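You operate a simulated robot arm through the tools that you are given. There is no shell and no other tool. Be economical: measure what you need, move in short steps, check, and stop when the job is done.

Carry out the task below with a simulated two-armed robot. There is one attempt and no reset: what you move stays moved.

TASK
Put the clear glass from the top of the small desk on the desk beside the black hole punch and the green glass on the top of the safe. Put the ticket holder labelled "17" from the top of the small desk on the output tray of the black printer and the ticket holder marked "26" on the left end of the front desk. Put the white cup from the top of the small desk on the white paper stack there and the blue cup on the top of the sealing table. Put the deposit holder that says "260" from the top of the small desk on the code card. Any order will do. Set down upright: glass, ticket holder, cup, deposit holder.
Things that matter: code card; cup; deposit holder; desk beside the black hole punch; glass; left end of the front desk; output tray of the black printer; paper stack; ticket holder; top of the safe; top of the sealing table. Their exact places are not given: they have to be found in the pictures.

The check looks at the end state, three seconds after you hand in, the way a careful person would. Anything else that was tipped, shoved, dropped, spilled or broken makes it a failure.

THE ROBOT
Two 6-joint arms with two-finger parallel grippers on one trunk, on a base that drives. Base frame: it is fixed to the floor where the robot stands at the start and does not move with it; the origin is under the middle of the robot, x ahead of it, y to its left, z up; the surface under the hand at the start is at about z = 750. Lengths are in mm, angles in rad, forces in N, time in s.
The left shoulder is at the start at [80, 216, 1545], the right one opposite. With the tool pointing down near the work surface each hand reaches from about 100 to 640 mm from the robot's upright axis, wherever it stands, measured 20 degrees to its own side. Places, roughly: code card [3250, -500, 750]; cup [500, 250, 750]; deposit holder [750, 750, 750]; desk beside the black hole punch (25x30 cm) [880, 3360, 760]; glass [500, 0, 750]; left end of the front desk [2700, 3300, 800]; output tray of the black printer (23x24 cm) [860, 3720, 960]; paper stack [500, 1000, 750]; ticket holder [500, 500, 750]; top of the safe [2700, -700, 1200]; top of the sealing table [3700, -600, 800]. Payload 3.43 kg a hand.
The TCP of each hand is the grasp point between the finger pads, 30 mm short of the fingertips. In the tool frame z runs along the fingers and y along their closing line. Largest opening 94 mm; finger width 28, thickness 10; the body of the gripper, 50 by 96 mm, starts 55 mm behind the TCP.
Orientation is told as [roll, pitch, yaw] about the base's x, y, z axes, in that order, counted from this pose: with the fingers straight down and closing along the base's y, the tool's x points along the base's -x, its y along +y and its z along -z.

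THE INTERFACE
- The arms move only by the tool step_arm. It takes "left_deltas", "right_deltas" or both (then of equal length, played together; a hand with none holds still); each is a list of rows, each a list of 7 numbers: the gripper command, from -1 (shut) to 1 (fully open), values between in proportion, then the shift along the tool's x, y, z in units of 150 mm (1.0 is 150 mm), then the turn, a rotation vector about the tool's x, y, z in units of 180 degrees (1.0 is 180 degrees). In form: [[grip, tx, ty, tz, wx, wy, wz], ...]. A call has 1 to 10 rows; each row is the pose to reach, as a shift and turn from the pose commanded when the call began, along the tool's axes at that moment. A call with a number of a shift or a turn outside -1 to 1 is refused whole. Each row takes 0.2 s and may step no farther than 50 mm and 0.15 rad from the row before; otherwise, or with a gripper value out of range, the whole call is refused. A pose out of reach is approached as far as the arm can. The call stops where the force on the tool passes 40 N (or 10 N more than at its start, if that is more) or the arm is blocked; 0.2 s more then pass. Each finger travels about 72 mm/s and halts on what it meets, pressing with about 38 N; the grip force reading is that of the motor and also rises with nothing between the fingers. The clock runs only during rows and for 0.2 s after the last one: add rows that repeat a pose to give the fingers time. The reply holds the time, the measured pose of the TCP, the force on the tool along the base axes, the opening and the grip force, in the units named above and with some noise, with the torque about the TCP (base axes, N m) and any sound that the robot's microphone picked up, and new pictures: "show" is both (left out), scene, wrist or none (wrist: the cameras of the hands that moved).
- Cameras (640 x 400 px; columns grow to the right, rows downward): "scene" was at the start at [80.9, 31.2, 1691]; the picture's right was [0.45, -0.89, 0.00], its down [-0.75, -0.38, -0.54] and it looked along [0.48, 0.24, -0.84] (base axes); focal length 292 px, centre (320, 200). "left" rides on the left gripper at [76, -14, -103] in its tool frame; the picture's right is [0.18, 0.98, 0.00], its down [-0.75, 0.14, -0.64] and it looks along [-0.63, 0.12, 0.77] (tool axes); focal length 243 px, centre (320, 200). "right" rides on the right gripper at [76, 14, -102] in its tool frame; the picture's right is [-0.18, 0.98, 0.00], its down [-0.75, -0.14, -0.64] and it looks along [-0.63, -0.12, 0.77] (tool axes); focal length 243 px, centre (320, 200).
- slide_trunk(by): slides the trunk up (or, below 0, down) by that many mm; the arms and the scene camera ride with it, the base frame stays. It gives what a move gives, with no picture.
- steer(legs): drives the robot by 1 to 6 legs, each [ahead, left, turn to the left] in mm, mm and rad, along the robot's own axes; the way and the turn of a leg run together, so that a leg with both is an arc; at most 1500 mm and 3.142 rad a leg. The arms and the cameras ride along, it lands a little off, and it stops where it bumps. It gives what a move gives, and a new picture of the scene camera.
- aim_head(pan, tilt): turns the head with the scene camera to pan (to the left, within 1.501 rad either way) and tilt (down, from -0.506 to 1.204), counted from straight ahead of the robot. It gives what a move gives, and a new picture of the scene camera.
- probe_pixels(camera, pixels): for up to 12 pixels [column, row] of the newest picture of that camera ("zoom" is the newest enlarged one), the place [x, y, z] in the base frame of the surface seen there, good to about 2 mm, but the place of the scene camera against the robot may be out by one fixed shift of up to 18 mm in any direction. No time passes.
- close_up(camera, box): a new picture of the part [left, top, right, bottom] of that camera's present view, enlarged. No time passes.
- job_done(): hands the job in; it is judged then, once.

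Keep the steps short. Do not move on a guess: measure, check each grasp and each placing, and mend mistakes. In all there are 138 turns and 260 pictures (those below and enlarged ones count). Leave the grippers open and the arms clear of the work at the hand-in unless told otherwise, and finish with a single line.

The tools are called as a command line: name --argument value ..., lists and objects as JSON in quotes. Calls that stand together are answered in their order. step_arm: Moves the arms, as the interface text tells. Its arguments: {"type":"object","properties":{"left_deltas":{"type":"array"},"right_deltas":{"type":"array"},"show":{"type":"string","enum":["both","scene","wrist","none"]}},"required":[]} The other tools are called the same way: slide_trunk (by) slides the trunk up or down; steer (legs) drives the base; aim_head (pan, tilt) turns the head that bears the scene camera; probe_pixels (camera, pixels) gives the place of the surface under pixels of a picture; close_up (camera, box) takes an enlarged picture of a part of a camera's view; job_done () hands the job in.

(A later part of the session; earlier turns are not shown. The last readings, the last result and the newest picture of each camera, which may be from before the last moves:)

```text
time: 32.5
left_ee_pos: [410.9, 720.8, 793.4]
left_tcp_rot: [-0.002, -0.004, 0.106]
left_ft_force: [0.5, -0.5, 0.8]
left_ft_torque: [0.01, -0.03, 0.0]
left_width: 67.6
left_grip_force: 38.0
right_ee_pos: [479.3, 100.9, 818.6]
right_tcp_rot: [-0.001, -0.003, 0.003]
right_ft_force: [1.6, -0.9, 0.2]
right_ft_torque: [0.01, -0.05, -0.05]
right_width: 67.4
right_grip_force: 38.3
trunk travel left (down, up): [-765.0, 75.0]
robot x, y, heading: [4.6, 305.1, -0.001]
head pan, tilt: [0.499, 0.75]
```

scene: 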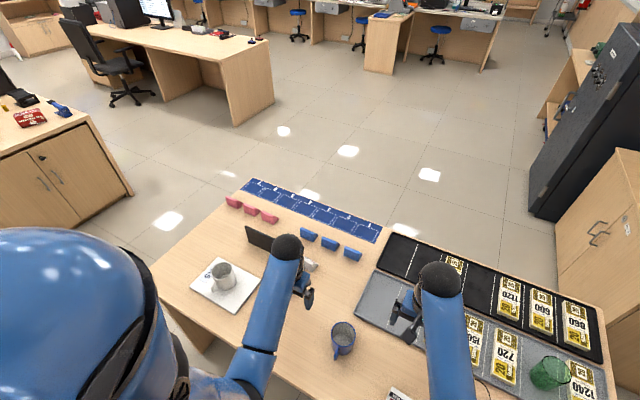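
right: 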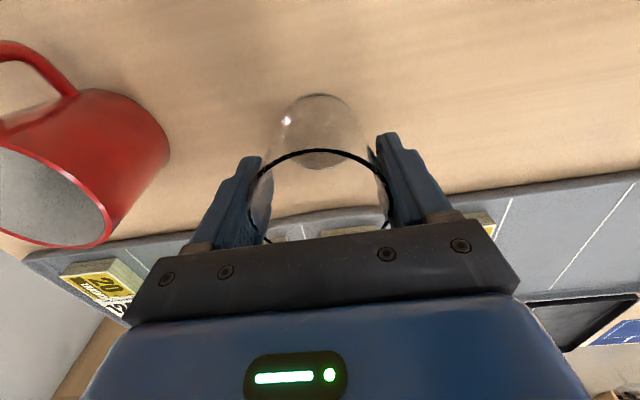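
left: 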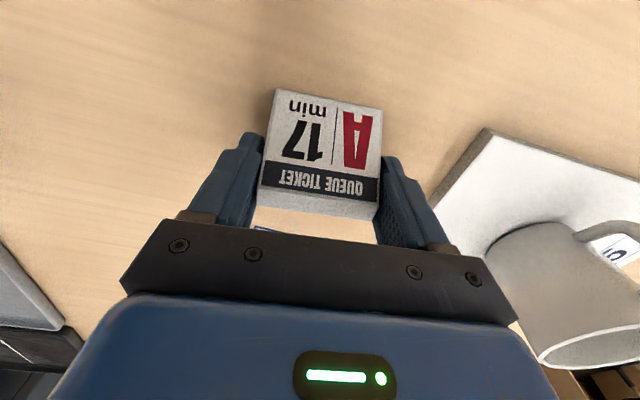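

Both hold (67 mm). Lift both 100 mm.

step_arm --left_deltas '[[-1, 0, 0, -0.15, 0, 0, 0], [-1, 0, 0, -0.4, 0, 0, 0], [-1, 0, 0, -0.7, 0, 0, 0], [-1, 0, 0, -0.95, 0, 0, 0]]' --right_deltas '[[-1, 0, 0, -0.15, 0, 0, 0], [-1, 0, 0, -0.4, 0, 0, 0], [-1, 0, 0, -0.7, 0, 0, 0], [-1, 0, 0, -0.95, 0, 0, 0]]' --show "wrist"

aim_head --pan 1.2 --tilt 0.4

```text
time: 33.5
left_ee_pos: [410.4, 717.4, 933.2]
left_tcp_rot: [0.001, -0.002, 0.106]
left_ft_force: [1.3, -0.2, 0.6]
left_ft_torque: [0.04, 0.01, 0.01]
left_width: 67.4
left_grip_force: 37.6
right_ee_pos: [479.5, 99.9, 960.9]
right_tcp_rot: [0.0, 0.0, 0.001]
right_ft_force: [-0.3, -0.2, -2.7]
right_ft_torque: [0.0, 0.01, -0.05]
right_width: 67.7
right_grip_force: 37.8
trunk travel left (down, up): [-765.0, 75.0]
robot x, y, heading: [6.3, 304.1, 0.0]
head pan, tilt: [0.499, 0.75]
```

right: 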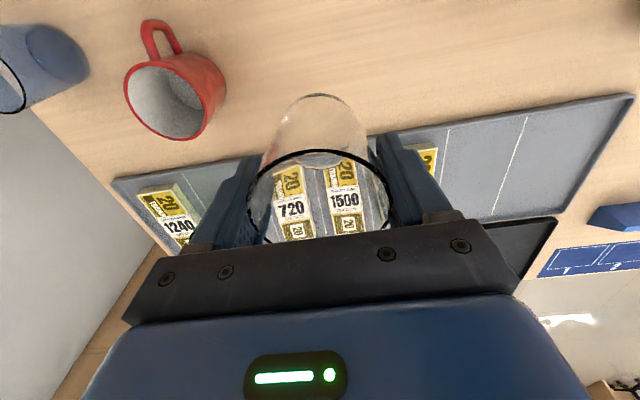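
left: 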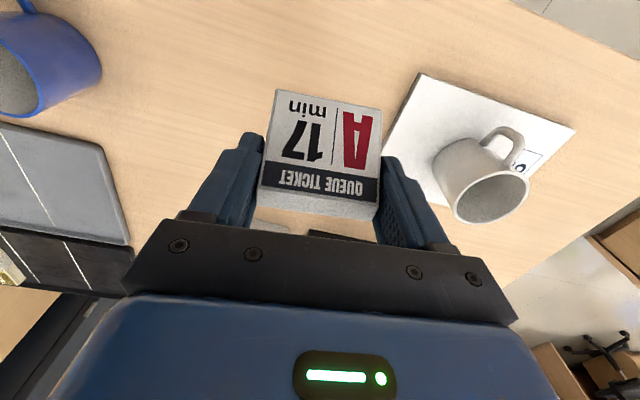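

```text
time: 34.6
left_ee_pos: [412.4, 717.5, 933.3]
left_tcp_rot: [0.001, -0.004, 0.108]
left_ft_force: [-0.2, -0.3, -0.4]
left_ft_torque: [-0.03, -0.04, 0.01]
left_width: 67.2
left_grip_force: 37.5
right_ee_pos: [479.6, 99.1, 960.4]
right_tcp_rot: [-0.001, -0.002, 0.001]
right_ft_force: [-0.1, -0.1, -1.8]
right_ft_torque: [0.02, 0.02, 0.02]
right_width: 67.5
right_grip_force: 37.3
trunk travel left (down, up): [-765.0, 75.0]
robot x, y, heading: [7.6, 308.4, 0.003]
head pan, tilt: [1.201, 0.4]
```

scene: 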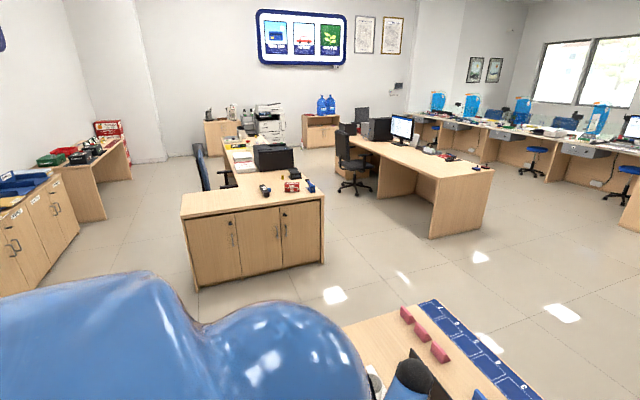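

Both held. I enlarge the printer desk and probe it.

close_up --camera "scene" --box '[170, 120, 340, 226]'

probe_pixels --camera "scene" --pixels '[[182, 216], [324, 192], [196, 285], [323, 262], [293, 169], [262, 150], [265, 188], [291, 186], [310, 185], [260, 172], [225, 150], [430, 236]]'

close_up --camera "scene" --box '[330, 90, 510, 250]'

probe_pixels --camera "scene" --pixels '[[493, 171], [432, 183], [430, 237], [470, 162], [350, 137], [344, 193], [375, 192], [80, 170], [335, 330], [430, 302], [345, 325], [550, 398]]'

```text
3.76 times, centred on (255, 173) of scene
```

zoom: 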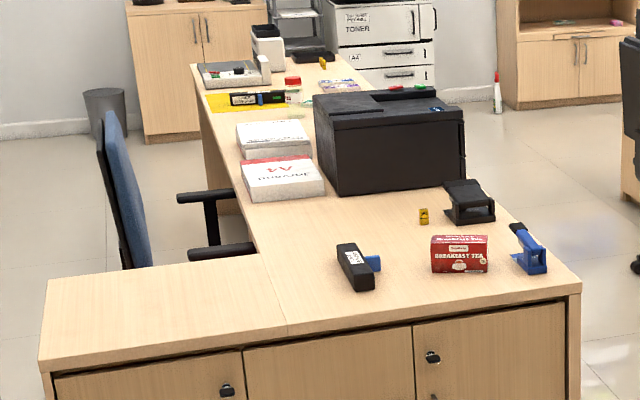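

```text
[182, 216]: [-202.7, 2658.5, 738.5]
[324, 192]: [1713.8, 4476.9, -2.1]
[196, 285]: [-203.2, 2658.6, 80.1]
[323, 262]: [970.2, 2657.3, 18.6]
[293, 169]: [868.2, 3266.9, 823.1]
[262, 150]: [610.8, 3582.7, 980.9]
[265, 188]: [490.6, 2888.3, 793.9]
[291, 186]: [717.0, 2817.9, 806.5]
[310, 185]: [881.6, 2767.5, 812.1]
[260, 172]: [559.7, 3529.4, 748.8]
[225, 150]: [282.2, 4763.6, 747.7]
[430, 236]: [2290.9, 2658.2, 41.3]
```

```text
2.50 times, centred on (420, 170) of scene
```

zoom: 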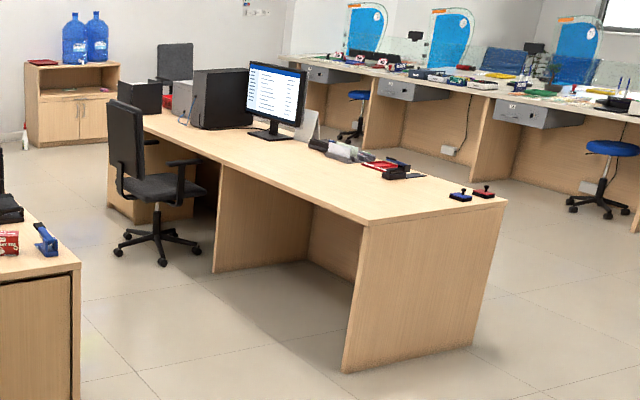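

```text
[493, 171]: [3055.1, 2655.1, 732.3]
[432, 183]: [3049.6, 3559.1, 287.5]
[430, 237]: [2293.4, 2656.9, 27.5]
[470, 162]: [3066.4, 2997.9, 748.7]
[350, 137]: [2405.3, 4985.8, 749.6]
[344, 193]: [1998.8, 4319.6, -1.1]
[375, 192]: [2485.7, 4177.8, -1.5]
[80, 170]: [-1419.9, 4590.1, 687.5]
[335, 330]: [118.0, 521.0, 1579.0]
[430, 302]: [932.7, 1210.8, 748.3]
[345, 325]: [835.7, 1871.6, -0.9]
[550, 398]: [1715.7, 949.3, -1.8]
```

Printer desk runs y≥2657, east edge x≈970, black hole punch near (868,3267). The corridor between it and the front desk (x≈2293) is clear. I drive around the small desk's left end into the corridor, turning to face +y.

steer --legs '[[0, 1500, 0], [0, 140, 0], [1500, 0, 0], [100, 0, 0], [0, 0, 1.571]]'

aim_head --pan 0.4 --tilt 0.5

```text
time: 54.6
left_ee_pos: [1238.4, 2350.2, 933.1]
left_tcp_rot: [0.001, -0.004, 1.635]
left_ft_force: [0.8, 0.4, -0.9]
left_ft_torque: [-0.02, -0.01, 0.0]
left_width: 67.3
left_grip_force: 38.0
right_ee_pos: [1860.0, 2391.8, 959.7]
right_tcp_rot: [0.0, 0.0, 1.532]
right_ft_force: [0.7, 0.1, -1.7]
right_ft_torque: [-0.04, 0.01, 0.04]
right_width: 67.4
right_grip_force: 37.7
trunk travel left (down, up): [-765.0, 75.0]
robot x, y, heading: [1633.5, 1928.9, 1.535]
head pan, tilt: [1.201, 0.4]
```

scene: 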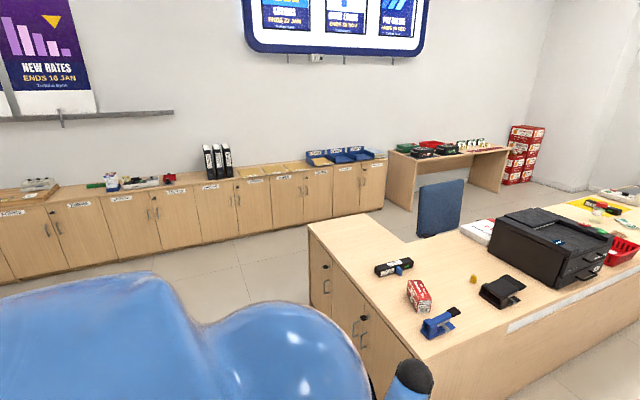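

```text
time: 55.7
left_ee_pos: [1238.4, 2350.4, 932.7]
left_tcp_rot: [0.002, -0.003, 1.636]
left_ft_force: [-1.0, -0.5, -0.2]
left_ft_torque: [0.03, 0.02, -0.02]
left_width: 67.2
left_grip_force: 38.1
right_ee_pos: [1859.7, 2391.9, 960.9]
right_tcp_rot: [-0.001, -0.003, 1.53]
right_ft_force: [0.6, -0.1, -2.0]
right_ft_torque: [0.01, 0.0, 0.0]
right_width: 67.3
right_grip_force: 37.9
trunk travel left (down, up): [-765.0, 75.0]
robot x, y, heading: [1632.6, 1927.1, 1.532]
head pan, tilt: [0.4, 0.499]
```

scene: 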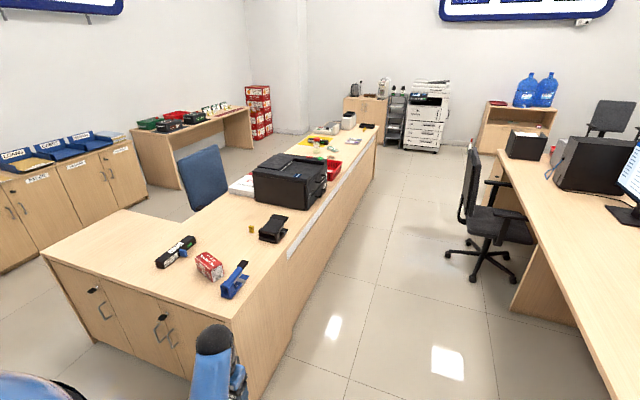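

Corridor is clear. I drive on 1300 mm and turn to face the printer desk (−x).

steer --legs '[[0, 0, 0.039], [1300, 0, 0], [0, 0, 1.571]]'

aim_head --pan -0.3 --tilt 0.6

```text
time: 66.4
left_ee_pos: [1216.0, 2790.7, 933.0]
left_tcp_rot: [0.001, -0.004, -3.004]
left_ft_force: [0.1, -0.2, -0.7]
left_ft_torque: [0.01, 0.01, -0.03]
left_width: 67.1
left_grip_force: 38.3
right_ee_pos: [1128.9, 3407.5, 961.0]
right_tcp_rot: [0.0, -0.001, -3.108]
right_ft_force: [0.1, 0.3, -3.0]
right_ft_torque: [-0.02, 0.0, -0.01]
right_width: 67.3
right_grip_force: 37.9
trunk travel left (down, up): [-765.0, 75.0]
robot x, y, heading: [1610.6, 3217.6, -3.11]
head pan, tilt: [0.4, 0.499]
```

scene: 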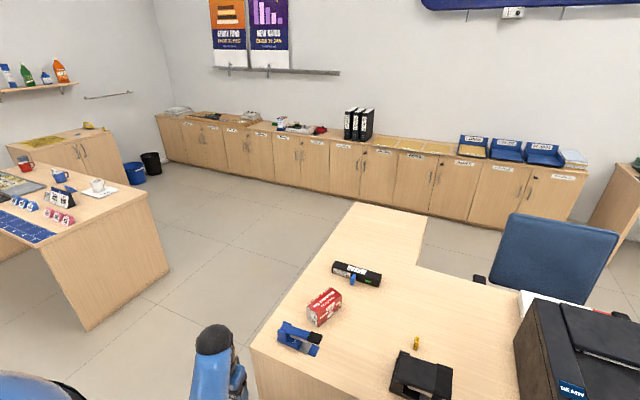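

```text
time: 67.5
left_ee_pos: [1214.8, 2790.2, 933.1]
left_tcp_rot: [0.0, -0.004, -3.004]
left_ft_force: [0.4, 0.1, -0.8]
left_ft_torque: [-0.01, 0.0, -0.01]
left_width: 67.3
left_grip_force: 38.1
right_ee_pos: [1128.6, 3406.7, 959.9]
right_tcp_rot: [0.0, -0.002, -3.109]
right_ft_force: [0.4, 0.0, -1.1]
right_ft_torque: [-0.05, -0.02, 0.04]
right_width: 67.4
right_grip_force: 38.5
trunk travel left (down, up): [-765.0, 75.0]
robot x, y, heading: [1608.3, 3213.7, -3.103]
head pan, tilt: [-0.3, 0.6]
```

scene: 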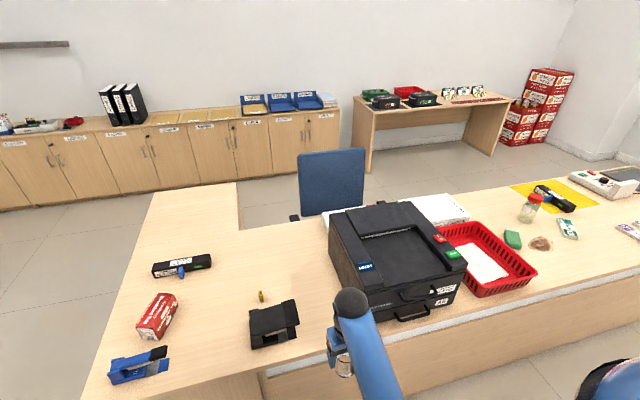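

Close view of the desk; I enlarge and probe printer, punch and free surface. I also read the small desk's far side later.

close_up --camera "scene" --box '[220, 190, 490, 360]'

probe_pixels --camera "zoom" --pixels '[[100, 300], [180, 260], [145, 345], [250, 300], [285, 260], [400, 110], [340, 140], [470, 60], [500, 150], [430, 180], [285, 45], [545, 160]]'

```text
2.35 times, centred on (355, 275) of scene
```

zoom: 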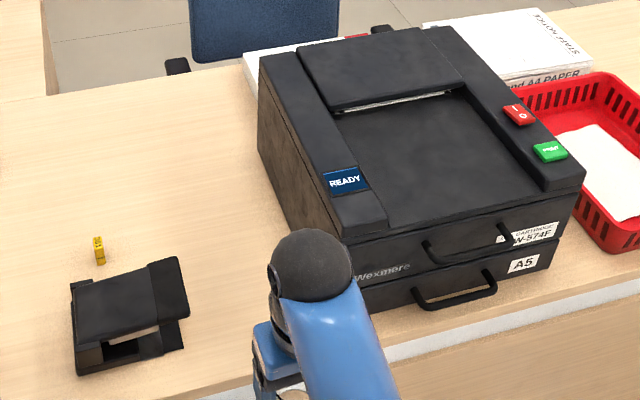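

```text
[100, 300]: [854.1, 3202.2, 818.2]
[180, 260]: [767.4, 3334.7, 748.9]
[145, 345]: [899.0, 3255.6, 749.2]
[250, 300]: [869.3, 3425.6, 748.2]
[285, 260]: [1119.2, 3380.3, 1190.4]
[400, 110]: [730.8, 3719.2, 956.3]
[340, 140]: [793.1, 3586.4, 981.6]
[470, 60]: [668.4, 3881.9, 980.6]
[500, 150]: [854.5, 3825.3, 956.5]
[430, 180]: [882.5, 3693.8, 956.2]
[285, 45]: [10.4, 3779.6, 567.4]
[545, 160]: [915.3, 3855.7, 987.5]
```

Tray surface z≈956, x≈670–930, y≈3625–3800; free desk between punch (y<3300) and printer (y>3560). I drive 262 mm ahead so the right hand with the glass comes to ≈(867,3397).

steer --legs '[[262, 0, 0]]'

step_arm --right_deltas '[[-1, 0, 0, 0.2, 0, 0, 0], [-1, 0, 0, 0.4, 0, 0, 0]]' --show "wrist"

```text
time: 69.3
left_ee_pos: [959.8, 2781.5, 934.1]
left_tcp_rot: [0.001, -0.004, -3.004]
left_ft_force: [1.4, 0.4, 0.2]
left_ft_torque: [0.0, 0.04, 0.0]
left_width: 67.5
left_grip_force: 38.3
right_ee_pos: [872.1, 3398.2, 961.6]
right_tcp_rot: [0.001, -0.002, -3.108]
right_ft_force: [0.6, 0.3, -1.3]
right_ft_torque: [0.01, 0.02, -0.03]
right_width: 67.5
right_grip_force: 37.9
trunk travel left (down, up): [-765.0, 75.0]
robot x, y, heading: [1349.4, 3209.0, -3.106]
head pan, tilt: [-0.3, 0.6]
```

scene: 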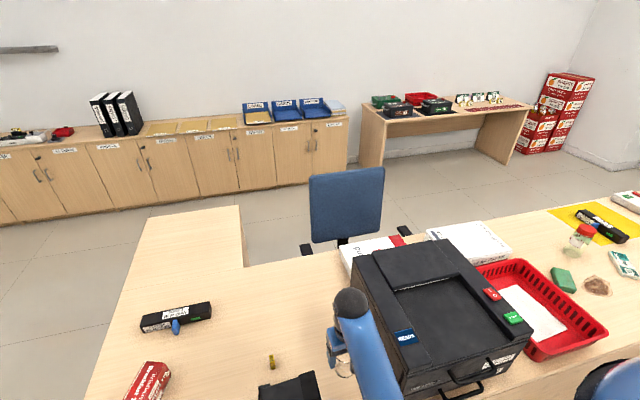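

```text
time: 69.9
left_ee_pos: [958.2, 2782.7, 934.6]
left_tcp_rot: [0.0, -0.005, -3.003]
left_ft_force: [0.4, -0.1, -0.1]
left_ft_torque: [0.0, -0.03, -0.03]
left_width: 67.3
left_grip_force: 38.3
right_ee_pos: [870.5, 3397.8, 900.4]
right_tcp_rot: [0.0, -0.002, -3.109]
right_ft_force: [0.6, 0.5, -1.9]
right_ft_torque: [0.02, 0.0, 0.0]
right_width: 67.4
right_grip_force: 38.3
trunk travel left (down, up): [-765.0, 75.0]
robot x, y, heading: [1352.7, 3208.5, -3.11]
head pan, tilt: [-0.3, 0.6]
```

right: 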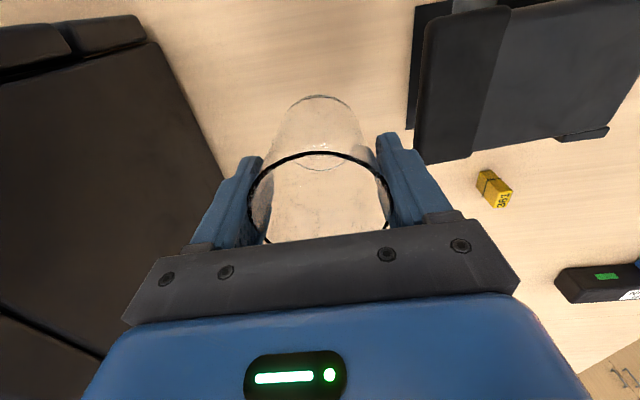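

The glass is over free desk between printer and punch. I check desk height and edges then lower to TCP z ≈ 819.

probe_pixels --camera "right" --pixels '[[320, 60], [415, 130], [222, 180], [250, 60], [380, 60]]'

step_arm --right_deltas '[[-1, 0, 0, 0.25, 0, 0, 0], [-1, 0, 0, 0.45, 0, 0, 0], [-1, 0, 0, 0.52, 0, 0, 0], [-1, 0, 0, 0.54, 0, 0, 0], [-1, 0, 0, 0.54, 0, 0, 0]]' --show "wrist"

```text
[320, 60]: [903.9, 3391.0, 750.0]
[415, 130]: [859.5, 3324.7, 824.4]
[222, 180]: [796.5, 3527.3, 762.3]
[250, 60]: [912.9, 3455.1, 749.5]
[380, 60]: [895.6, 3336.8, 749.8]
```

```text
time: 71.1
left_ee_pos: [957.3, 2782.3, 932.1]
left_tcp_rot: [0.0, -0.003, -3.003]
left_ft_force: [-0.1, -0.4, -0.3]
left_ft_torque: [-0.01, -0.01, 0.01]
left_width: 67.5
left_grip_force: 38.0
right_ee_pos: [870.0, 3397.9, 819.6]
right_tcp_rot: [-0.001, -0.002, -3.108]
right_ft_force: [0.4, -0.2, -2.0]
right_ft_torque: [-0.02, -0.01, -0.01]
right_width: 67.3
right_grip_force: 37.5
trunk travel left (down, up): [-765.0, 75.0]
robot x, y, heading: [1350.4, 3210.3, -3.11]
head pan, tilt: [-0.3, 0.6]
```

right: 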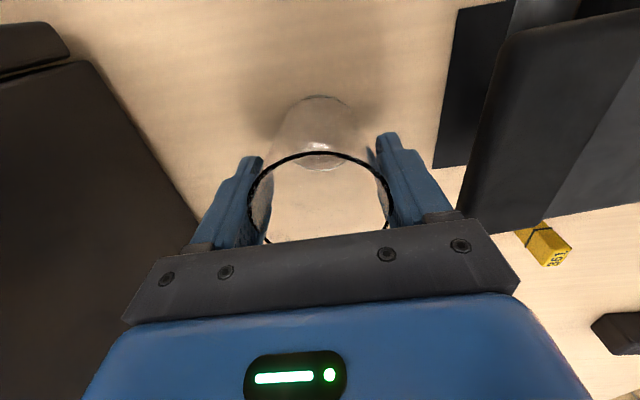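

Lower the last 2 mm, open to ~84 mm, rise straight.

step_arm --right_deltas '[[-1, 0, 0, 0.008, 0, 0, 0], [-1, 0, 0, 0.012, 0, 0, 0], [0.5, 0, 0, 0.012, 0, 0, 0], [0.8, 0, 0, 0.012, 0, 0, 0], [0.8, 0, 0, 0.012, 0, 0, 0], [0.8, 0, 0, -0.1, 0, 0, 0], [0.8, 0, 0, -0.4, 0, 0, 0], [0.8, 0, 0, -0.7, 0, 0, 0], [0.8, 0, 0, -0.95, 0, 0, 0]]' --show "wrist"

```text
time: 73.1
left_ee_pos: [958.4, 2781.3, 933.3]
left_tcp_rot: [0.0, -0.003, -3.001]
left_ft_force: [-0.9, 0.0, -1.5]
left_ft_torque: [-0.01, -0.02, 0.03]
left_width: 67.3
left_grip_force: 37.7
right_ee_pos: [870.7, 3398.5, 960.1]
right_tcp_rot: [0.0, -0.001, -3.109]
right_ft_force: [-0.1, 0.1, -0.7]
right_ft_torque: [0.0, -0.02, -0.02]
right_width: 84.6
right_grip_force: 0.0
trunk travel left (down, up): [-765.0, 75.0]
robot x, y, heading: [1349.9, 3204.1, -3.107]
head pan, tilt: [-0.3, 0.6]
```

right: 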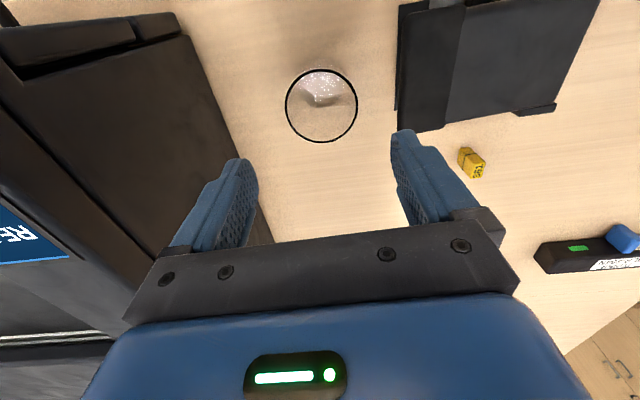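

Glass stands upright. I back off, strafe toward the printer (+y), correct the heading, and raise the trunk by 75.

steer --legs '[[-220, 0, -0.034], [0, -690, 0]]'

slide_trunk --by 70

```text
time: 78.2
left_ee_pos: [1162.9, 3497.1, 933.1]
left_tcp_rot: [0.0, -0.004, -3.037]
left_ft_force: [0.0, -0.6, -0.1]
left_ft_torque: [0.02, 0.0, 0.0]
left_width: 67.0
left_grip_force: 38.0
right_ee_pos: [1097.7, 4117.0, 960.8]
right_tcp_rot: [-0.001, -0.001, 3.142]
right_ft_force: [0.3, -0.7, -0.5]
right_ft_torque: [0.05, 0.02, 0.01]
right_width: 84.6
right_grip_force: 0.2
trunk travel left (down, up): [-765.0, 75.0]
robot x, y, heading: [1571.0, 3908.1, 3.14]
head pan, tilt: [-0.3, 0.6]
```

scene: 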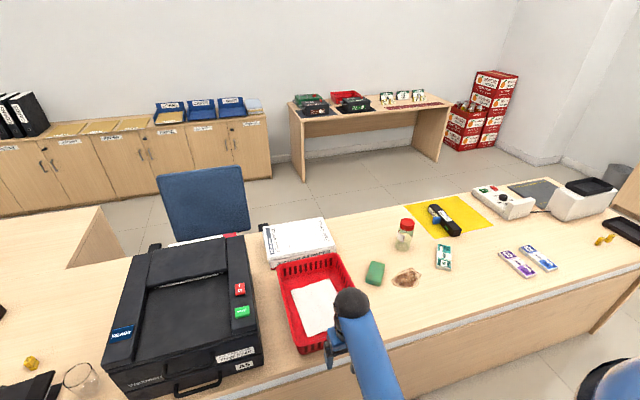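

```text
time: 79.3
left_ee_pos: [1164.2, 3498.0, 1003.7]
left_tcp_rot: [-0.001, -0.005, -3.036]
left_ft_force: [0.8, -0.5, -0.8]
left_ft_torque: [-0.01, 0.04, 0.0]
left_width: 67.5
left_grip_force: 38.8
right_ee_pos: [1098.7, 4117.9, 1029.3]
right_tcp_rot: [0.0, -0.001, 3.14]
right_ft_force: [0.9, 0.4, -0.3]
right_ft_torque: [0.03, 0.05, -0.03]
right_width: 84.9
right_grip_force: 0.0
trunk travel left (down, up): [-835.0, 5.0]
robot x, y, heading: [1572.0, 3909.2, 3.138]
head pan, tilt: [-0.3, 0.6]
```

I bring the left hand in front of the tray, raised, and straighten its yaw.

step_arm --left_deltas '[[-1, -0.108, -0.246, -0.083, 0, 0, 0.008], [-1, -0.216, -0.492, -0.166, 0, 0, 0.016], [-1, -0.324, -0.738, -0.25, 0, 0, 0.025], [-1, -0.432, -0.984, -0.333, 0, 0, 0.033]]' --show "none"

```text
time: 80.3
left_ee_pos: [1083.0, 3639.0, 1053.0]
left_tcp_rot: [0.001, -0.002, -3.14]
left_ft_force: [0.3, 0.2, 0.2]
left_ft_torque: [-0.03, 0.0, -0.01]
left_width: 67.2
left_grip_force: 38.1
right_ee_pos: [1098.1, 4117.7, 1030.3]
right_tcp_rot: [0.0, 0.0, 3.141]
right_ft_force: [-0.1, -0.4, -0.1]
right_ft_torque: [0.0, 0.03, 0.01]
right_width: 84.7
right_grip_force: 0.0
trunk travel left (down, up): [-835.0, 5.0]
robot x, y, heading: [1572.1, 3909.9, 3.137]
head pan, tilt: [-0.3, 0.6]
```

Now ahead 150 mm, then the arm over the tray.

steer --legs '[[150, 0, 0]]'

step_arm --left_deltas '[[-1, -0.18, -0.16, 0, 0, 0, 0], [-1, -0.36, -0.32, 0, 0, 0, 0], [-1, -0.53, -0.48, 0, 0, 0, 0]]' --show "wrist"

```text
time: 81.7
left_ee_pos: [936.2, 3638.7, 1054.5]
left_tcp_rot: [-0.001, -0.006, 3.141]
left_ft_force: [0.9, -0.5, -0.4]
left_ft_torque: [-0.05, 0.01, 0.02]
left_width: 67.3
left_grip_force: 38.0
right_ee_pos: [951.7, 4119.7, 1031.8]
right_tcp_rot: [0.0, -0.002, 3.139]
right_ft_force: [0.5, 0.3, 0.0]
right_ft_torque: [-0.01, 0.01, 0.02]
right_width: 84.3
right_grip_force: 0.0
trunk travel left (down, up): [-835.0, 5.0]
robot x, y, heading: [1418.6, 3909.3, 3.134]
head pan, tilt: [-0.3, 0.6]
```

scene: 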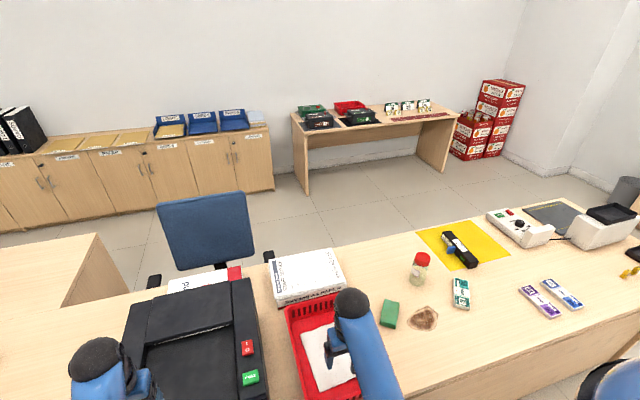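

```text
time: 82.5
left_ee_pos: [853.4, 3711.8, 1051.8]
left_tcp_rot: [-0.002, -0.001, -3.141]
left_ft_force: [-0.1, 0.0, 0.4]
left_ft_torque: [-0.02, -0.01, 0.01]
left_width: 67.3
left_grip_force: 38.6
right_ee_pos: [948.0, 4120.5, 1030.9]
right_tcp_rot: [0.0, 0.0, 3.14]
right_ft_force: [-0.5, -0.2, -0.7]
right_ft_torque: [0.01, -0.01, -0.03]
right_width: 84.8
right_grip_force: 0.1
trunk travel left (down, up): [-835.0, 5.0]
robot x, y, heading: [1419.6, 3908.6, 3.137]
head pan, tilt: [-0.3, 0.6]
```

left: 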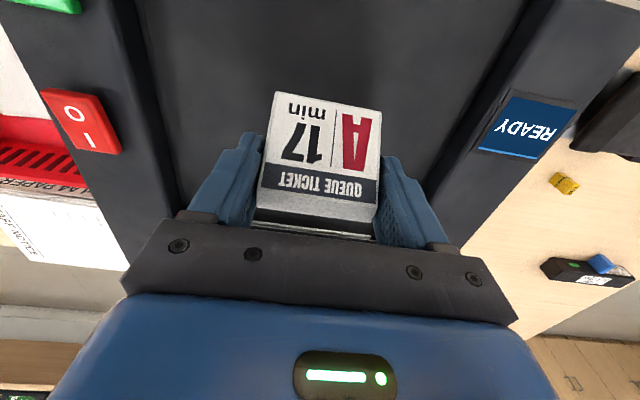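

I probe the tray floor and both inner edges.

probe_pixels --camera "left" --pixels '[[200, 60], [430, 60], [150, 60], [480, 60], [170, 130], [300, 20], [300, 4], [420, 160], [360, 230]]'

```text
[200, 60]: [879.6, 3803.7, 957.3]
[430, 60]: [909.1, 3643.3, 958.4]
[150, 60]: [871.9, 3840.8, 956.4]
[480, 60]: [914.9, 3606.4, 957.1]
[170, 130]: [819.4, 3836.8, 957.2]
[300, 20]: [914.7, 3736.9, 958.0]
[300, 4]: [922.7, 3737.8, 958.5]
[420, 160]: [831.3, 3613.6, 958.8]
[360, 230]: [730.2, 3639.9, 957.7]
```

Tray floor z≈957.5, y 3606–3840: the ticket is well inside. Lower to TCP ≈ 1001.

step_arm --left_deltas '[[-1, 0, -0.05, 0.1, 0, 0, 0], [-1, -0.1, -0.07, 0.22, 0, 0, 0], [-1, -0.1, -0.07, 0.31, 0, 0, 0], [-1, -0.1, -0.07, 0.335, 0, 0, 0], [-1, -0.1, -0.07, 0.335, 0, 0, 0]]' --show "wrist"

```text
time: 83.7
left_ee_pos: [839.5, 3720.6, 1002.8]
left_tcp_rot: [-0.001, -0.003, 3.142]
left_ft_force: [0.3, -0.3, -0.3]
left_ft_torque: [0.03, 0.02, 0.0]
left_width: 67.4
left_grip_force: 37.9
right_ee_pos: [949.5, 4119.2, 1030.3]
right_tcp_rot: [0.0, 0.001, 3.14]
right_ft_force: [0.2, 0.6, 0.1]
right_ft_torque: [-0.01, 0.03, 0.0]
right_width: 84.5
right_grip_force: 0.1
trunk travel left (down, up): [-835.0, 5.0]
robot x, y, heading: [1422.7, 3912.7, 3.14]
head pan, tilt: [-0.3, 0.6]
```

left: 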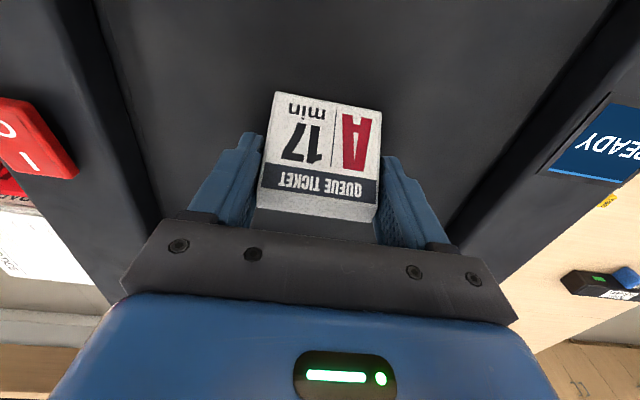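

Lower 2 mm more, open, rise.

step_arm --left_deltas '[[-1, 0, 0, 0.008, 0, 0, 0], [-1, 0, 0, 0.014, 0, 0, 0], [0.4, 0, 0, 0.014, 0, 0, 0], [0.9, 0, 0, 0.014, 0, 0, 0], [0.9, 0, 0, 0.014, 0, 0, 0], [0.9, 0, 0, -0.1, 0, 0, 0], [0.9, 0, 0, -0.3, 0, 0, 0], [0.9, 0, 0, -0.5, 0, 0, 0]]' --show "wrist"

```text
time: 85.5
left_ee_pos: [839.4, 3721.7, 1076.9]
left_tcp_rot: [0.0, -0.004, 3.141]
left_ft_force: [0.8, -0.2, 0.4]
left_ft_torque: [0.01, 0.02, -0.03]
left_width: 89.2
left_grip_force: 0.2
right_ee_pos: [950.1, 4119.8, 1030.6]
right_tcp_rot: [0.0, -0.001, 3.139]
right_ft_force: [0.9, 0.1, -0.3]
right_ft_torque: [0.0, -0.04, -0.01]
right_width: 84.5
right_grip_force: 0.1
trunk travel left (down, up): [-835.0, 5.0]
robot x, y, heading: [1421.1, 3907.0, 3.137]
head pan, tilt: [-0.3, 0.6]
```

left: 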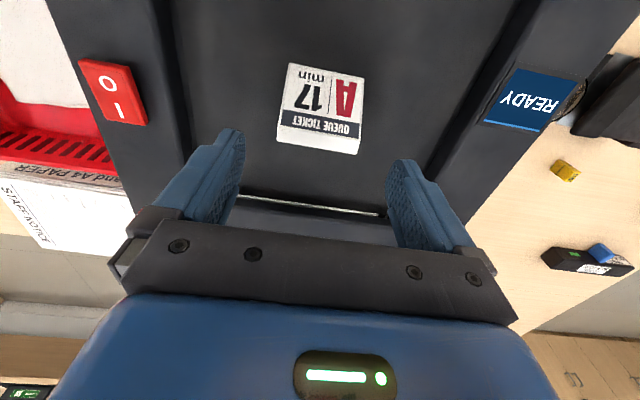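

Ticket 17 stands in the tray. I back off and strafe to the far side of the small desk, facing it, to read the remaining holders.

steer --legs '[[-200, 0, 0], [0, 1500, 0], [0, 1500, 0]]'

aim_head --pan 0.0 --tilt 0.75

slide_trunk --by -70

```text
time: 101.1
left_ee_pos: [994.8, 752.6, 1077.5]
left_tcp_rot: [0.002, -0.003, 3.118]
left_ft_force: [0.3, 0.0, -0.1]
left_ft_torque: [-0.01, 0.01, 0.05]
left_width: 89.3
left_grip_force: 0.0
right_ee_pos: [1115.9, 1146.8, 1029.5]
right_tcp_rot: [0.001, 0.0, 3.116]
right_ft_force: [0.2, 0.0, -0.9]
right_ft_torque: [0.0, -0.01, 0.0]
right_width: 84.8
right_grip_force: 0.1
trunk travel left (down, up): [-835.0, 5.0]
robot x, y, heading: [1579.8, 925.2, 3.116]
head pan, tilt: [-0.3, 0.6]
```

scene: 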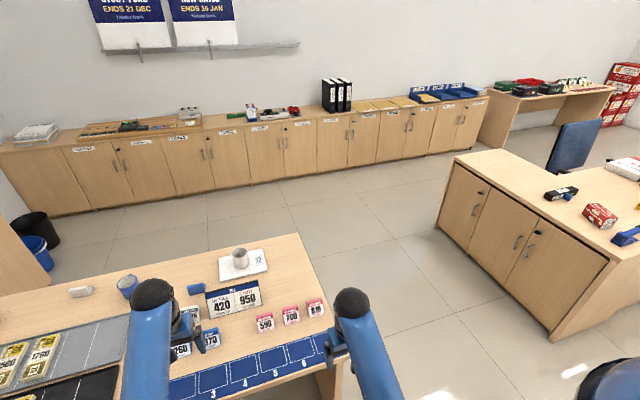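

```text
time: 101.9
left_ee_pos: [995.2, 751.7, 1076.9]
left_tcp_rot: [0.001, -0.003, 3.118]
left_ft_force: [-0.2, 0.4, 0.5]
left_ft_torque: [0.02, -0.01, 0.02]
left_width: 89.1
left_grip_force: 0.1
right_ee_pos: [1115.0, 1146.1, 1030.3]
right_tcp_rot: [0.0, 0.0, 3.114]
right_ft_force: [-0.7, -0.4, 0.3]
right_ft_torque: [-0.03, 0.02, 0.03]
right_width: 84.7
right_grip_force: 0.1
trunk travel left (down, up): [-835.0, 5.0]
robot x, y, heading: [1581.0, 927.3, 3.116]
head pan, tilt: [0.0, 0.75]
```

scene: 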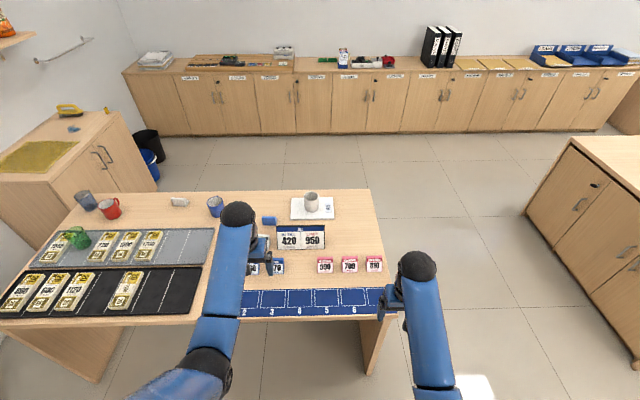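

```text
time: 103.0
left_ee_pos: [995.0, 752.0, 1006.0]
left_tcp_rot: [0.001, -0.003, 3.118]
left_ft_force: [-0.5, -0.8, 0.0]
left_ft_torque: [0.01, 0.04, 0.02]
left_width: 89.4
left_grip_force: 0.1
right_ee_pos: [1114.6, 1146.3, 960.9]
right_tcp_rot: [0.0, -0.001, 3.117]
right_ft_force: [-0.6, -0.4, 0.4]
right_ft_torque: [-0.02, 0.02, 0.04]
right_width: 84.5
right_grip_force: 0.0
trunk travel left (down, up): [-765.0, 75.0]
robot x, y, heading: [1578.3, 928.4, 3.114]
head pan, tilt: [0.0, 0.75]
```

Part of the blue holders is hidden by the left arm. I strafe 200 mm back toward −y... first enlarge and probe the desk edge.

close_up --camera "scene" --box '[200, 200, 400, 325]'

probe_pixels --camera "scene" --pixels '[[100, 322], [380, 317], [300, 317], [380, 190], [250, 268], [278, 268]]'

steer --legs '[[0, 450, 0.025]]'

```text
3.20 times, centred on (300, 262) of scene
```

zoom: 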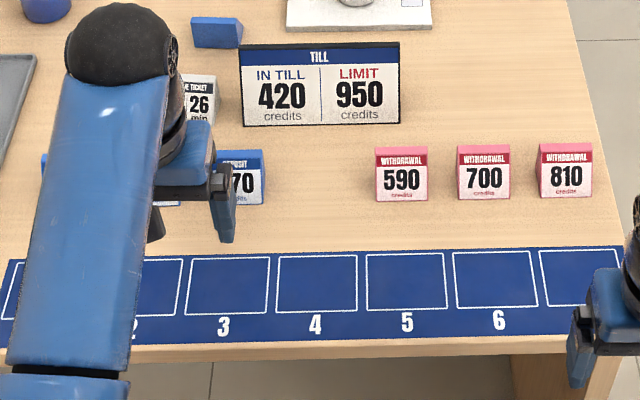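

```text
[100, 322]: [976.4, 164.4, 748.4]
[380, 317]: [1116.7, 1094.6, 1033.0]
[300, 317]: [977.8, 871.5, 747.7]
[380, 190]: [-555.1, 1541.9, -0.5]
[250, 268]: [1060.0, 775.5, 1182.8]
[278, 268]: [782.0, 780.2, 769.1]
```

```text
time: 105.7
left_ee_pos: [995.5, 285.9, 1005.7]
left_tcp_rot: [0.003, -0.003, -3.138]
left_ft_force: [0.0, -1.4, 0.6]
left_ft_torque: [-0.01, 0.0, -0.01]
left_width: 89.2
left_grip_force: 0.1
right_ee_pos: [1103.8, 684.4, 960.1]
right_tcp_rot: [0.003, 0.0, -3.14]
right_ft_force: [-0.2, -0.3, 0.5]
right_ft_torque: [0.01, 0.01, -0.03]
right_width: 84.5
right_grip_force: 0.0
trunk travel left (down, up): [-765.0, 75.0]
robot x, y, heading: [1574.0, 475.3, -3.139]
head pan, tilt: [0.0, 0.75]
```

scene: 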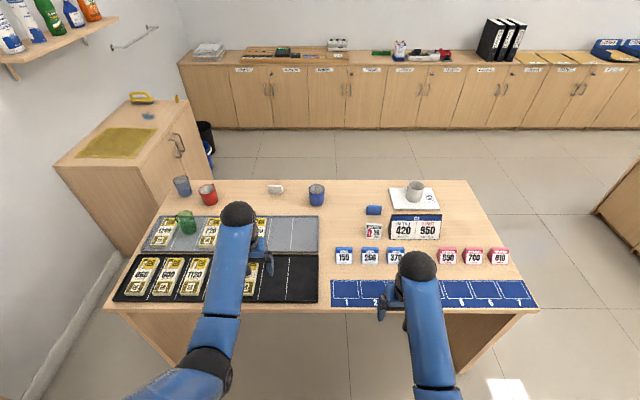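

Now the blue holders read 150?, 260?, 370. I enlarge and probe.

close_up --camera "scene" --box '[320, 180, 450, 280]'

probe_pixels --camera "zoom" --pixels '[[215, 330], [285, 332], [220, 405], [290, 400], [250, 360], [215, 220], [275, 220], [220, 275], [270, 275], [120, 360], [360, 360], [245, 225]]'

```text
4.00 times, centred on (385, 230) of scene
```

zoom: 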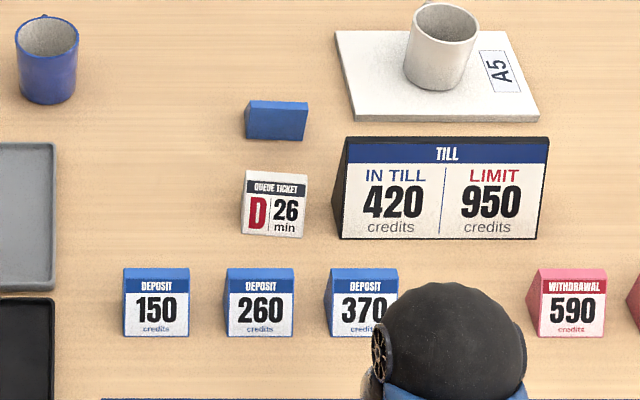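

```text
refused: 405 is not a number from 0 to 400
```

"260" is the middle blue holder, "26" behind it. I drive 300 mm ahead to take 260 with the right hand, then 26 with the left.

steer --legs '[[300, 0, 0]]'

step_arm --right_deltas '[[0.7, 0, 0, 0.1, 0, 0, 0], [0.7, 0, 0, 0.2, 0, 0, 0]]' --show "wrist"

```text
time: 107.7
left_ee_pos: [699.2, 280.2, 1008.7]
left_tcp_rot: [-0.001, -0.004, -3.131]
left_ft_force: [0.6, 0.3, -0.1]
left_ft_torque: [0.0, 0.03, 0.01]
left_width: 89.4
left_grip_force: 0.1
right_ee_pos: [803.8, 680.0, 960.7]
right_tcp_rot: [0.0, -0.002, -3.133]
right_ft_force: [-0.3, 0.1, -0.7]
right_ft_torque: [-0.03, 0.03, 0.0]
right_width: 84.5
right_grip_force: 0.0
trunk travel left (down, up): [-765.0, 75.0]
robot x, y, heading: [1275.8, 477.1, -3.135]
head pan, tilt: [0.0, 0.75]
```

scene: 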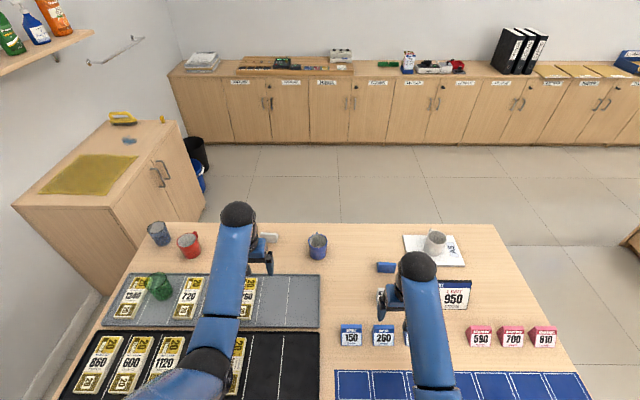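

```text
time: 108.3
left_ee_pos: [696.8, 279.4, 1007.0]
left_tcp_rot: [0.002, -0.005, -3.131]
left_ft_force: [0.8, -0.4, 1.3]
left_ft_torque: [0.0, 0.03, -0.01]
left_width: 89.3
left_grip_force: 0.1
right_ee_pos: [801.6, 679.8, 930.0]
right_tcp_rot: [0.001, -0.003, -3.134]
right_ft_force: [-0.6, 0.5, 0.6]
right_ft_torque: [0.01, 0.04, 0.04]
right_width: 79.8
right_grip_force: 0.2
trunk travel left (down, up): [-765.0, 75.0]
robot x, y, heading: [1274.7, 476.2, -3.132]
head pan, tilt: [0.0, 0.75]
```

right: 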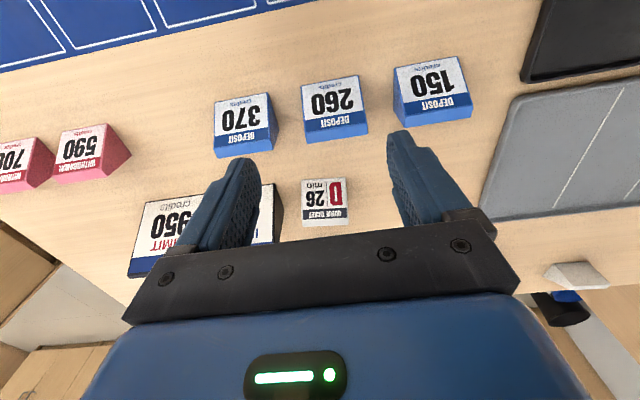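

probe_pixels --camera "right" --pixels '[[304, 85], [357, 77], [307, 118], [366, 112], [310, 138], [366, 130], [272, 145], [397, 118], [306, 182], [344, 180], [307, 220], [345, 218]]'

close_up --camera "right" --box '[200, 50, 480, 240]'

```text
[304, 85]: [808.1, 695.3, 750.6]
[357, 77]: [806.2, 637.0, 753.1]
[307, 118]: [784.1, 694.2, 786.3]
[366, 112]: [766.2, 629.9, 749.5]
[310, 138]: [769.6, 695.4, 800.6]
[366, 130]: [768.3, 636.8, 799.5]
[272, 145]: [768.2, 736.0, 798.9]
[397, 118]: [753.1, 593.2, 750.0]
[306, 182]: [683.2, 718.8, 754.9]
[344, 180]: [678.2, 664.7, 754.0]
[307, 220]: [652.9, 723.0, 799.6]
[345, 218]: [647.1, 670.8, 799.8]
```

```text
2.11 times, centred on (340, 145) of right
```

zoom: 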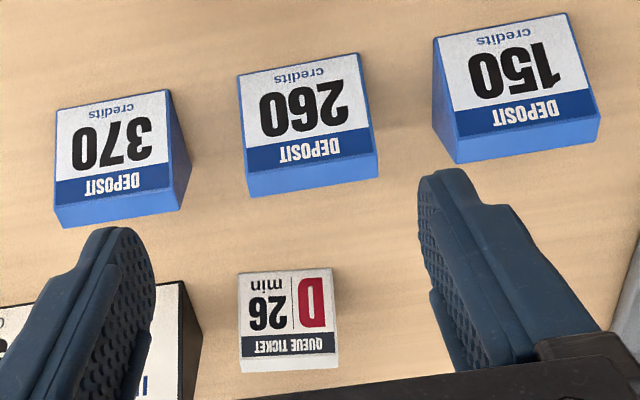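

260: centre y≈666, front foot x 808, top z 800; grasp at x≈776. Lower with ~80 mm opening.

step_arm --right_deltas '[[0.75, -0.17, 0.093, 0, 0, 0, 0], [0.75, -0.17, 0.093, 0.3, 0, 0, 0], [0.75, -0.17, 0.093, 0.6, 0, 0, 0], [0.75, -0.17, 0.093, 0.8, 0, 0, 0], [0.75, -0.17, 0.093, 0.913, 0, 0, 0], [0.75, -0.17, 0.093, 0.913, 0, 0, 0]]' --show "wrist"

```text
time: 109.7
left_ee_pos: [696.3, 279.9, 1007.0]
left_tcp_rot: [0.0, -0.003, -3.131]
left_ft_force: [0.5, 0.1, 0.0]
left_ft_torque: [-0.04, -0.01, 0.0]
left_width: 89.4
left_grip_force: 0.1
right_ee_pos: [775.6, 664.8, 793.1]
right_tcp_rot: [0.0, -0.004, -3.134]
right_ft_force: [-0.1, 0.8, 0.5]
right_ft_torque: [0.0, -0.01, -0.04]
right_width: 82.3
right_grip_force: 0.0
trunk travel left (down, up): [-765.0, 75.0]
robot x, y, heading: [1276.2, 477.6, -3.129]
head pan, tilt: [0.0, 0.75]
```

right: 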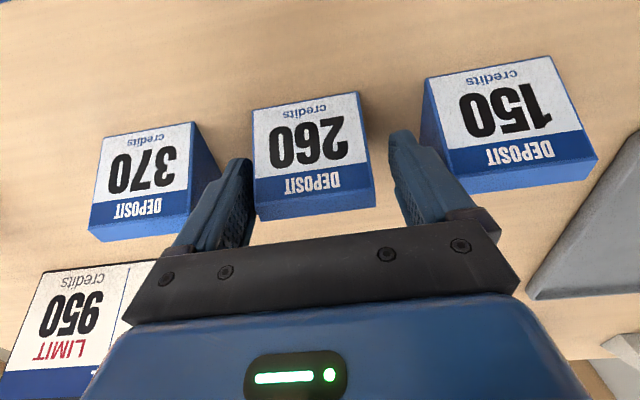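

Straddled without touching neighbours. Close, then lift.

step_arm --right_deltas '[[0.5, 0, 0, 0, 0, 0, 0], [-1, 0, 0, 0, 0, 0, 0], [-1, 0, 0, 0, 0, 0, 0], [-1, 0, 0, 0, 0, 0, 0], [-1, 0, 0, -0.15, 0, 0, 0], [-1, 0, 0, -0.4, 0, 0, 0], [-1, 0, 0, -0.7, 0, 0, 0], [-1, 0, 0, -1.0, 0, 0, 0]]' --show "wrist"

```text
time: 111.5
left_ee_pos: [695.6, 279.1, 1006.3]
left_tcp_rot: [0.0, -0.005, -3.131]
left_ft_force: [-0.3, 1.2, -0.7]
left_ft_torque: [-0.01, 0.02, 0.01]
left_width: 89.2
left_grip_force: 0.0
right_ee_pos: [777.3, 665.2, 943.0]
right_tcp_rot: [0.0, 0.001, -3.132]
right_ft_force: [-0.2, 0.2, -1.2]
right_ft_torque: [-0.04, 0.01, -0.01]
right_width: 67.5
right_grip_force: 38.0
trunk travel left (down, up): [-765.0, 75.0]
robot x, y, heading: [1275.8, 474.2, -3.126]
head pan, tilt: [0.0, 0.75]
```

right: 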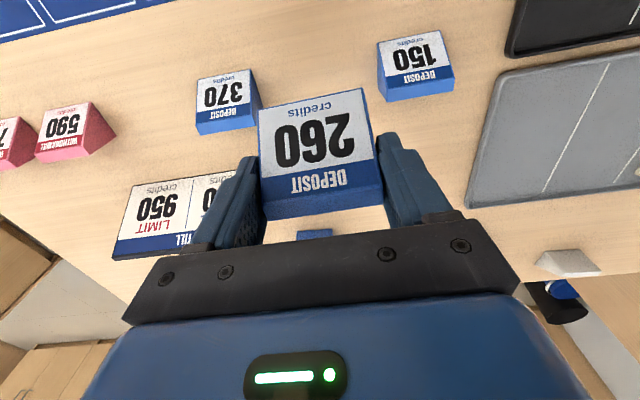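

260 is held. Now strafe +y so the left hand comes over ticket 26 (≈(649,695)).

steer --legs '[[0, -412, 0]]'

slide_trunk --by -60

step_arm --left_deltas '[[0.75, 0, 0, 0, 0, 0, 0]]' --show "wrist"

```text
time: 114.1
left_ee_pos: [692.7, 683.5, 1006.0]
left_tcp_rot: [-0.003, -0.004, -3.122]
left_ft_force: [1.2, 0.5, -0.1]
left_ft_torque: [-0.01, -0.01, 0.02]
left_width: 89.3
left_grip_force: 0.0
right_ee_pos: [770.4, 1068.8, 944.2]
right_tcp_rot: [-0.003, 0.001, -3.124]
right_ft_force: [0.5, 0.1, -2.0]
right_ft_torque: [0.02, 0.01, 0.01]
right_width: 67.2
right_grip_force: 38.0
trunk travel left (down, up): [-765.0, 75.0]
robot x, y, heading: [1269.0, 882.3, -3.126]
head pan, tilt: [0.0, 0.75]
```

scene: 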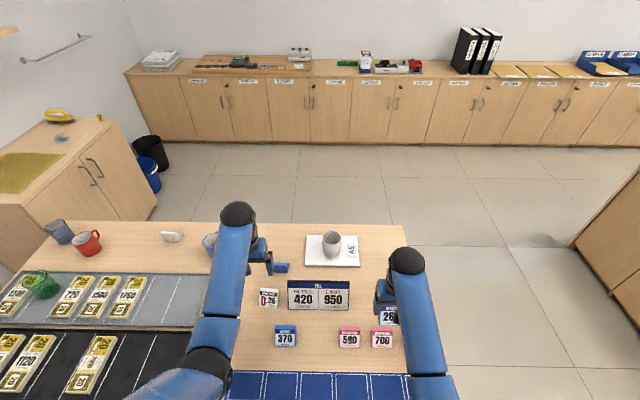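

```text
time: 115.1
left_ee_pos: [693.9, 685.8, 946.5]
left_tcp_rot: [-0.001, -0.003, -3.124]
left_ft_force: [0.4, -0.6, -0.8]
left_ft_torque: [0.03, 0.0, 0.02]
left_width: 89.2
left_grip_force: 0.1
right_ee_pos: [771.0, 1071.6, 883.8]
right_tcp_rot: [0.0, 0.0, -3.124]
right_ft_force: [0.5, -0.2, 0.1]
right_ft_torque: [-0.01, 0.01, 0.02]
right_width: 67.3
right_grip_force: 37.9
trunk travel left (down, up): [-705.0, 135.0]
robot x, y, heading: [1271.8, 884.9, -3.126]
head pan, tilt: [0.0, 0.75]
```

```text
time: 115.5
left_ee_pos: [692.3, 684.8, 946.4]
left_tcp_rot: [0.0, -0.003, -3.122]
left_ft_force: [-1.1, -0.5, 0.0]
left_ft_torque: [0.02, 0.01, -0.01]
left_width: 82.3
left_grip_force: 0.0
right_ee_pos: [770.6, 1071.3, 883.5]
right_tcp_rot: [0.0, 0.0, -3.124]
right_ft_force: [-0.2, 0.5, -0.3]
right_ft_torque: [0.01, -0.06, 0.01]
right_width: 67.2
right_grip_force: 37.9
trunk travel left (down, up): [-705.0, 135.0]
robot x, y, heading: [1269.6, 885.7, -3.122]
head pan, tilt: [0.0, 0.75]
```

left: 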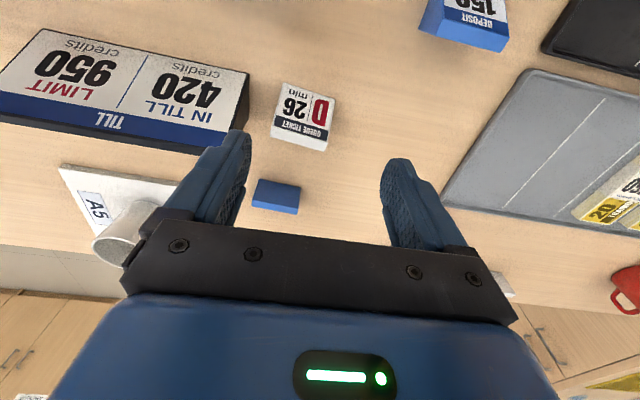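

probe_pixels --camera "left" --pixels '[[285, 86], [334, 98], [277, 124], [329, 136], [272, 138], [324, 150], [248, 76], [249, 118], [240, 125], [272, 118], [255, 205], [260, 110]]'

close_up --camera "left" --box '[200, 60, 360, 160]'

```text
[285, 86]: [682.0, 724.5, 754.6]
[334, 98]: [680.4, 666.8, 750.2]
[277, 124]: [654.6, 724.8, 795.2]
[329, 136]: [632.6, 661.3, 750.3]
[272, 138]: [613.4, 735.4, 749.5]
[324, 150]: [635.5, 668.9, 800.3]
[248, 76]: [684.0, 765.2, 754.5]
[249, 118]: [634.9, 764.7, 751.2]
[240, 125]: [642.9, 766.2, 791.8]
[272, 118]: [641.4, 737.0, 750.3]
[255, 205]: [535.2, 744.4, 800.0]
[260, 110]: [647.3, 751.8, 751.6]
```

```text
4.00 times, centred on (280, 110) of left
```

zoom: 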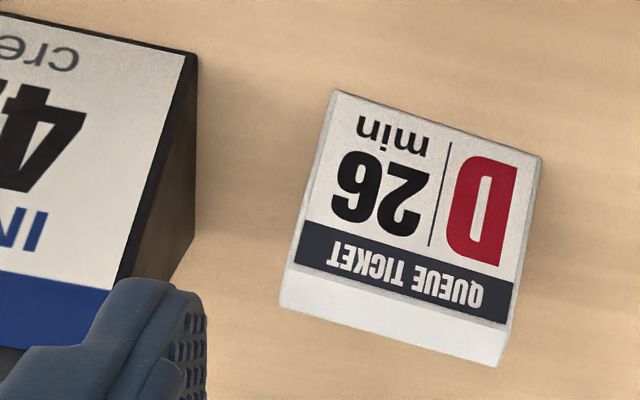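

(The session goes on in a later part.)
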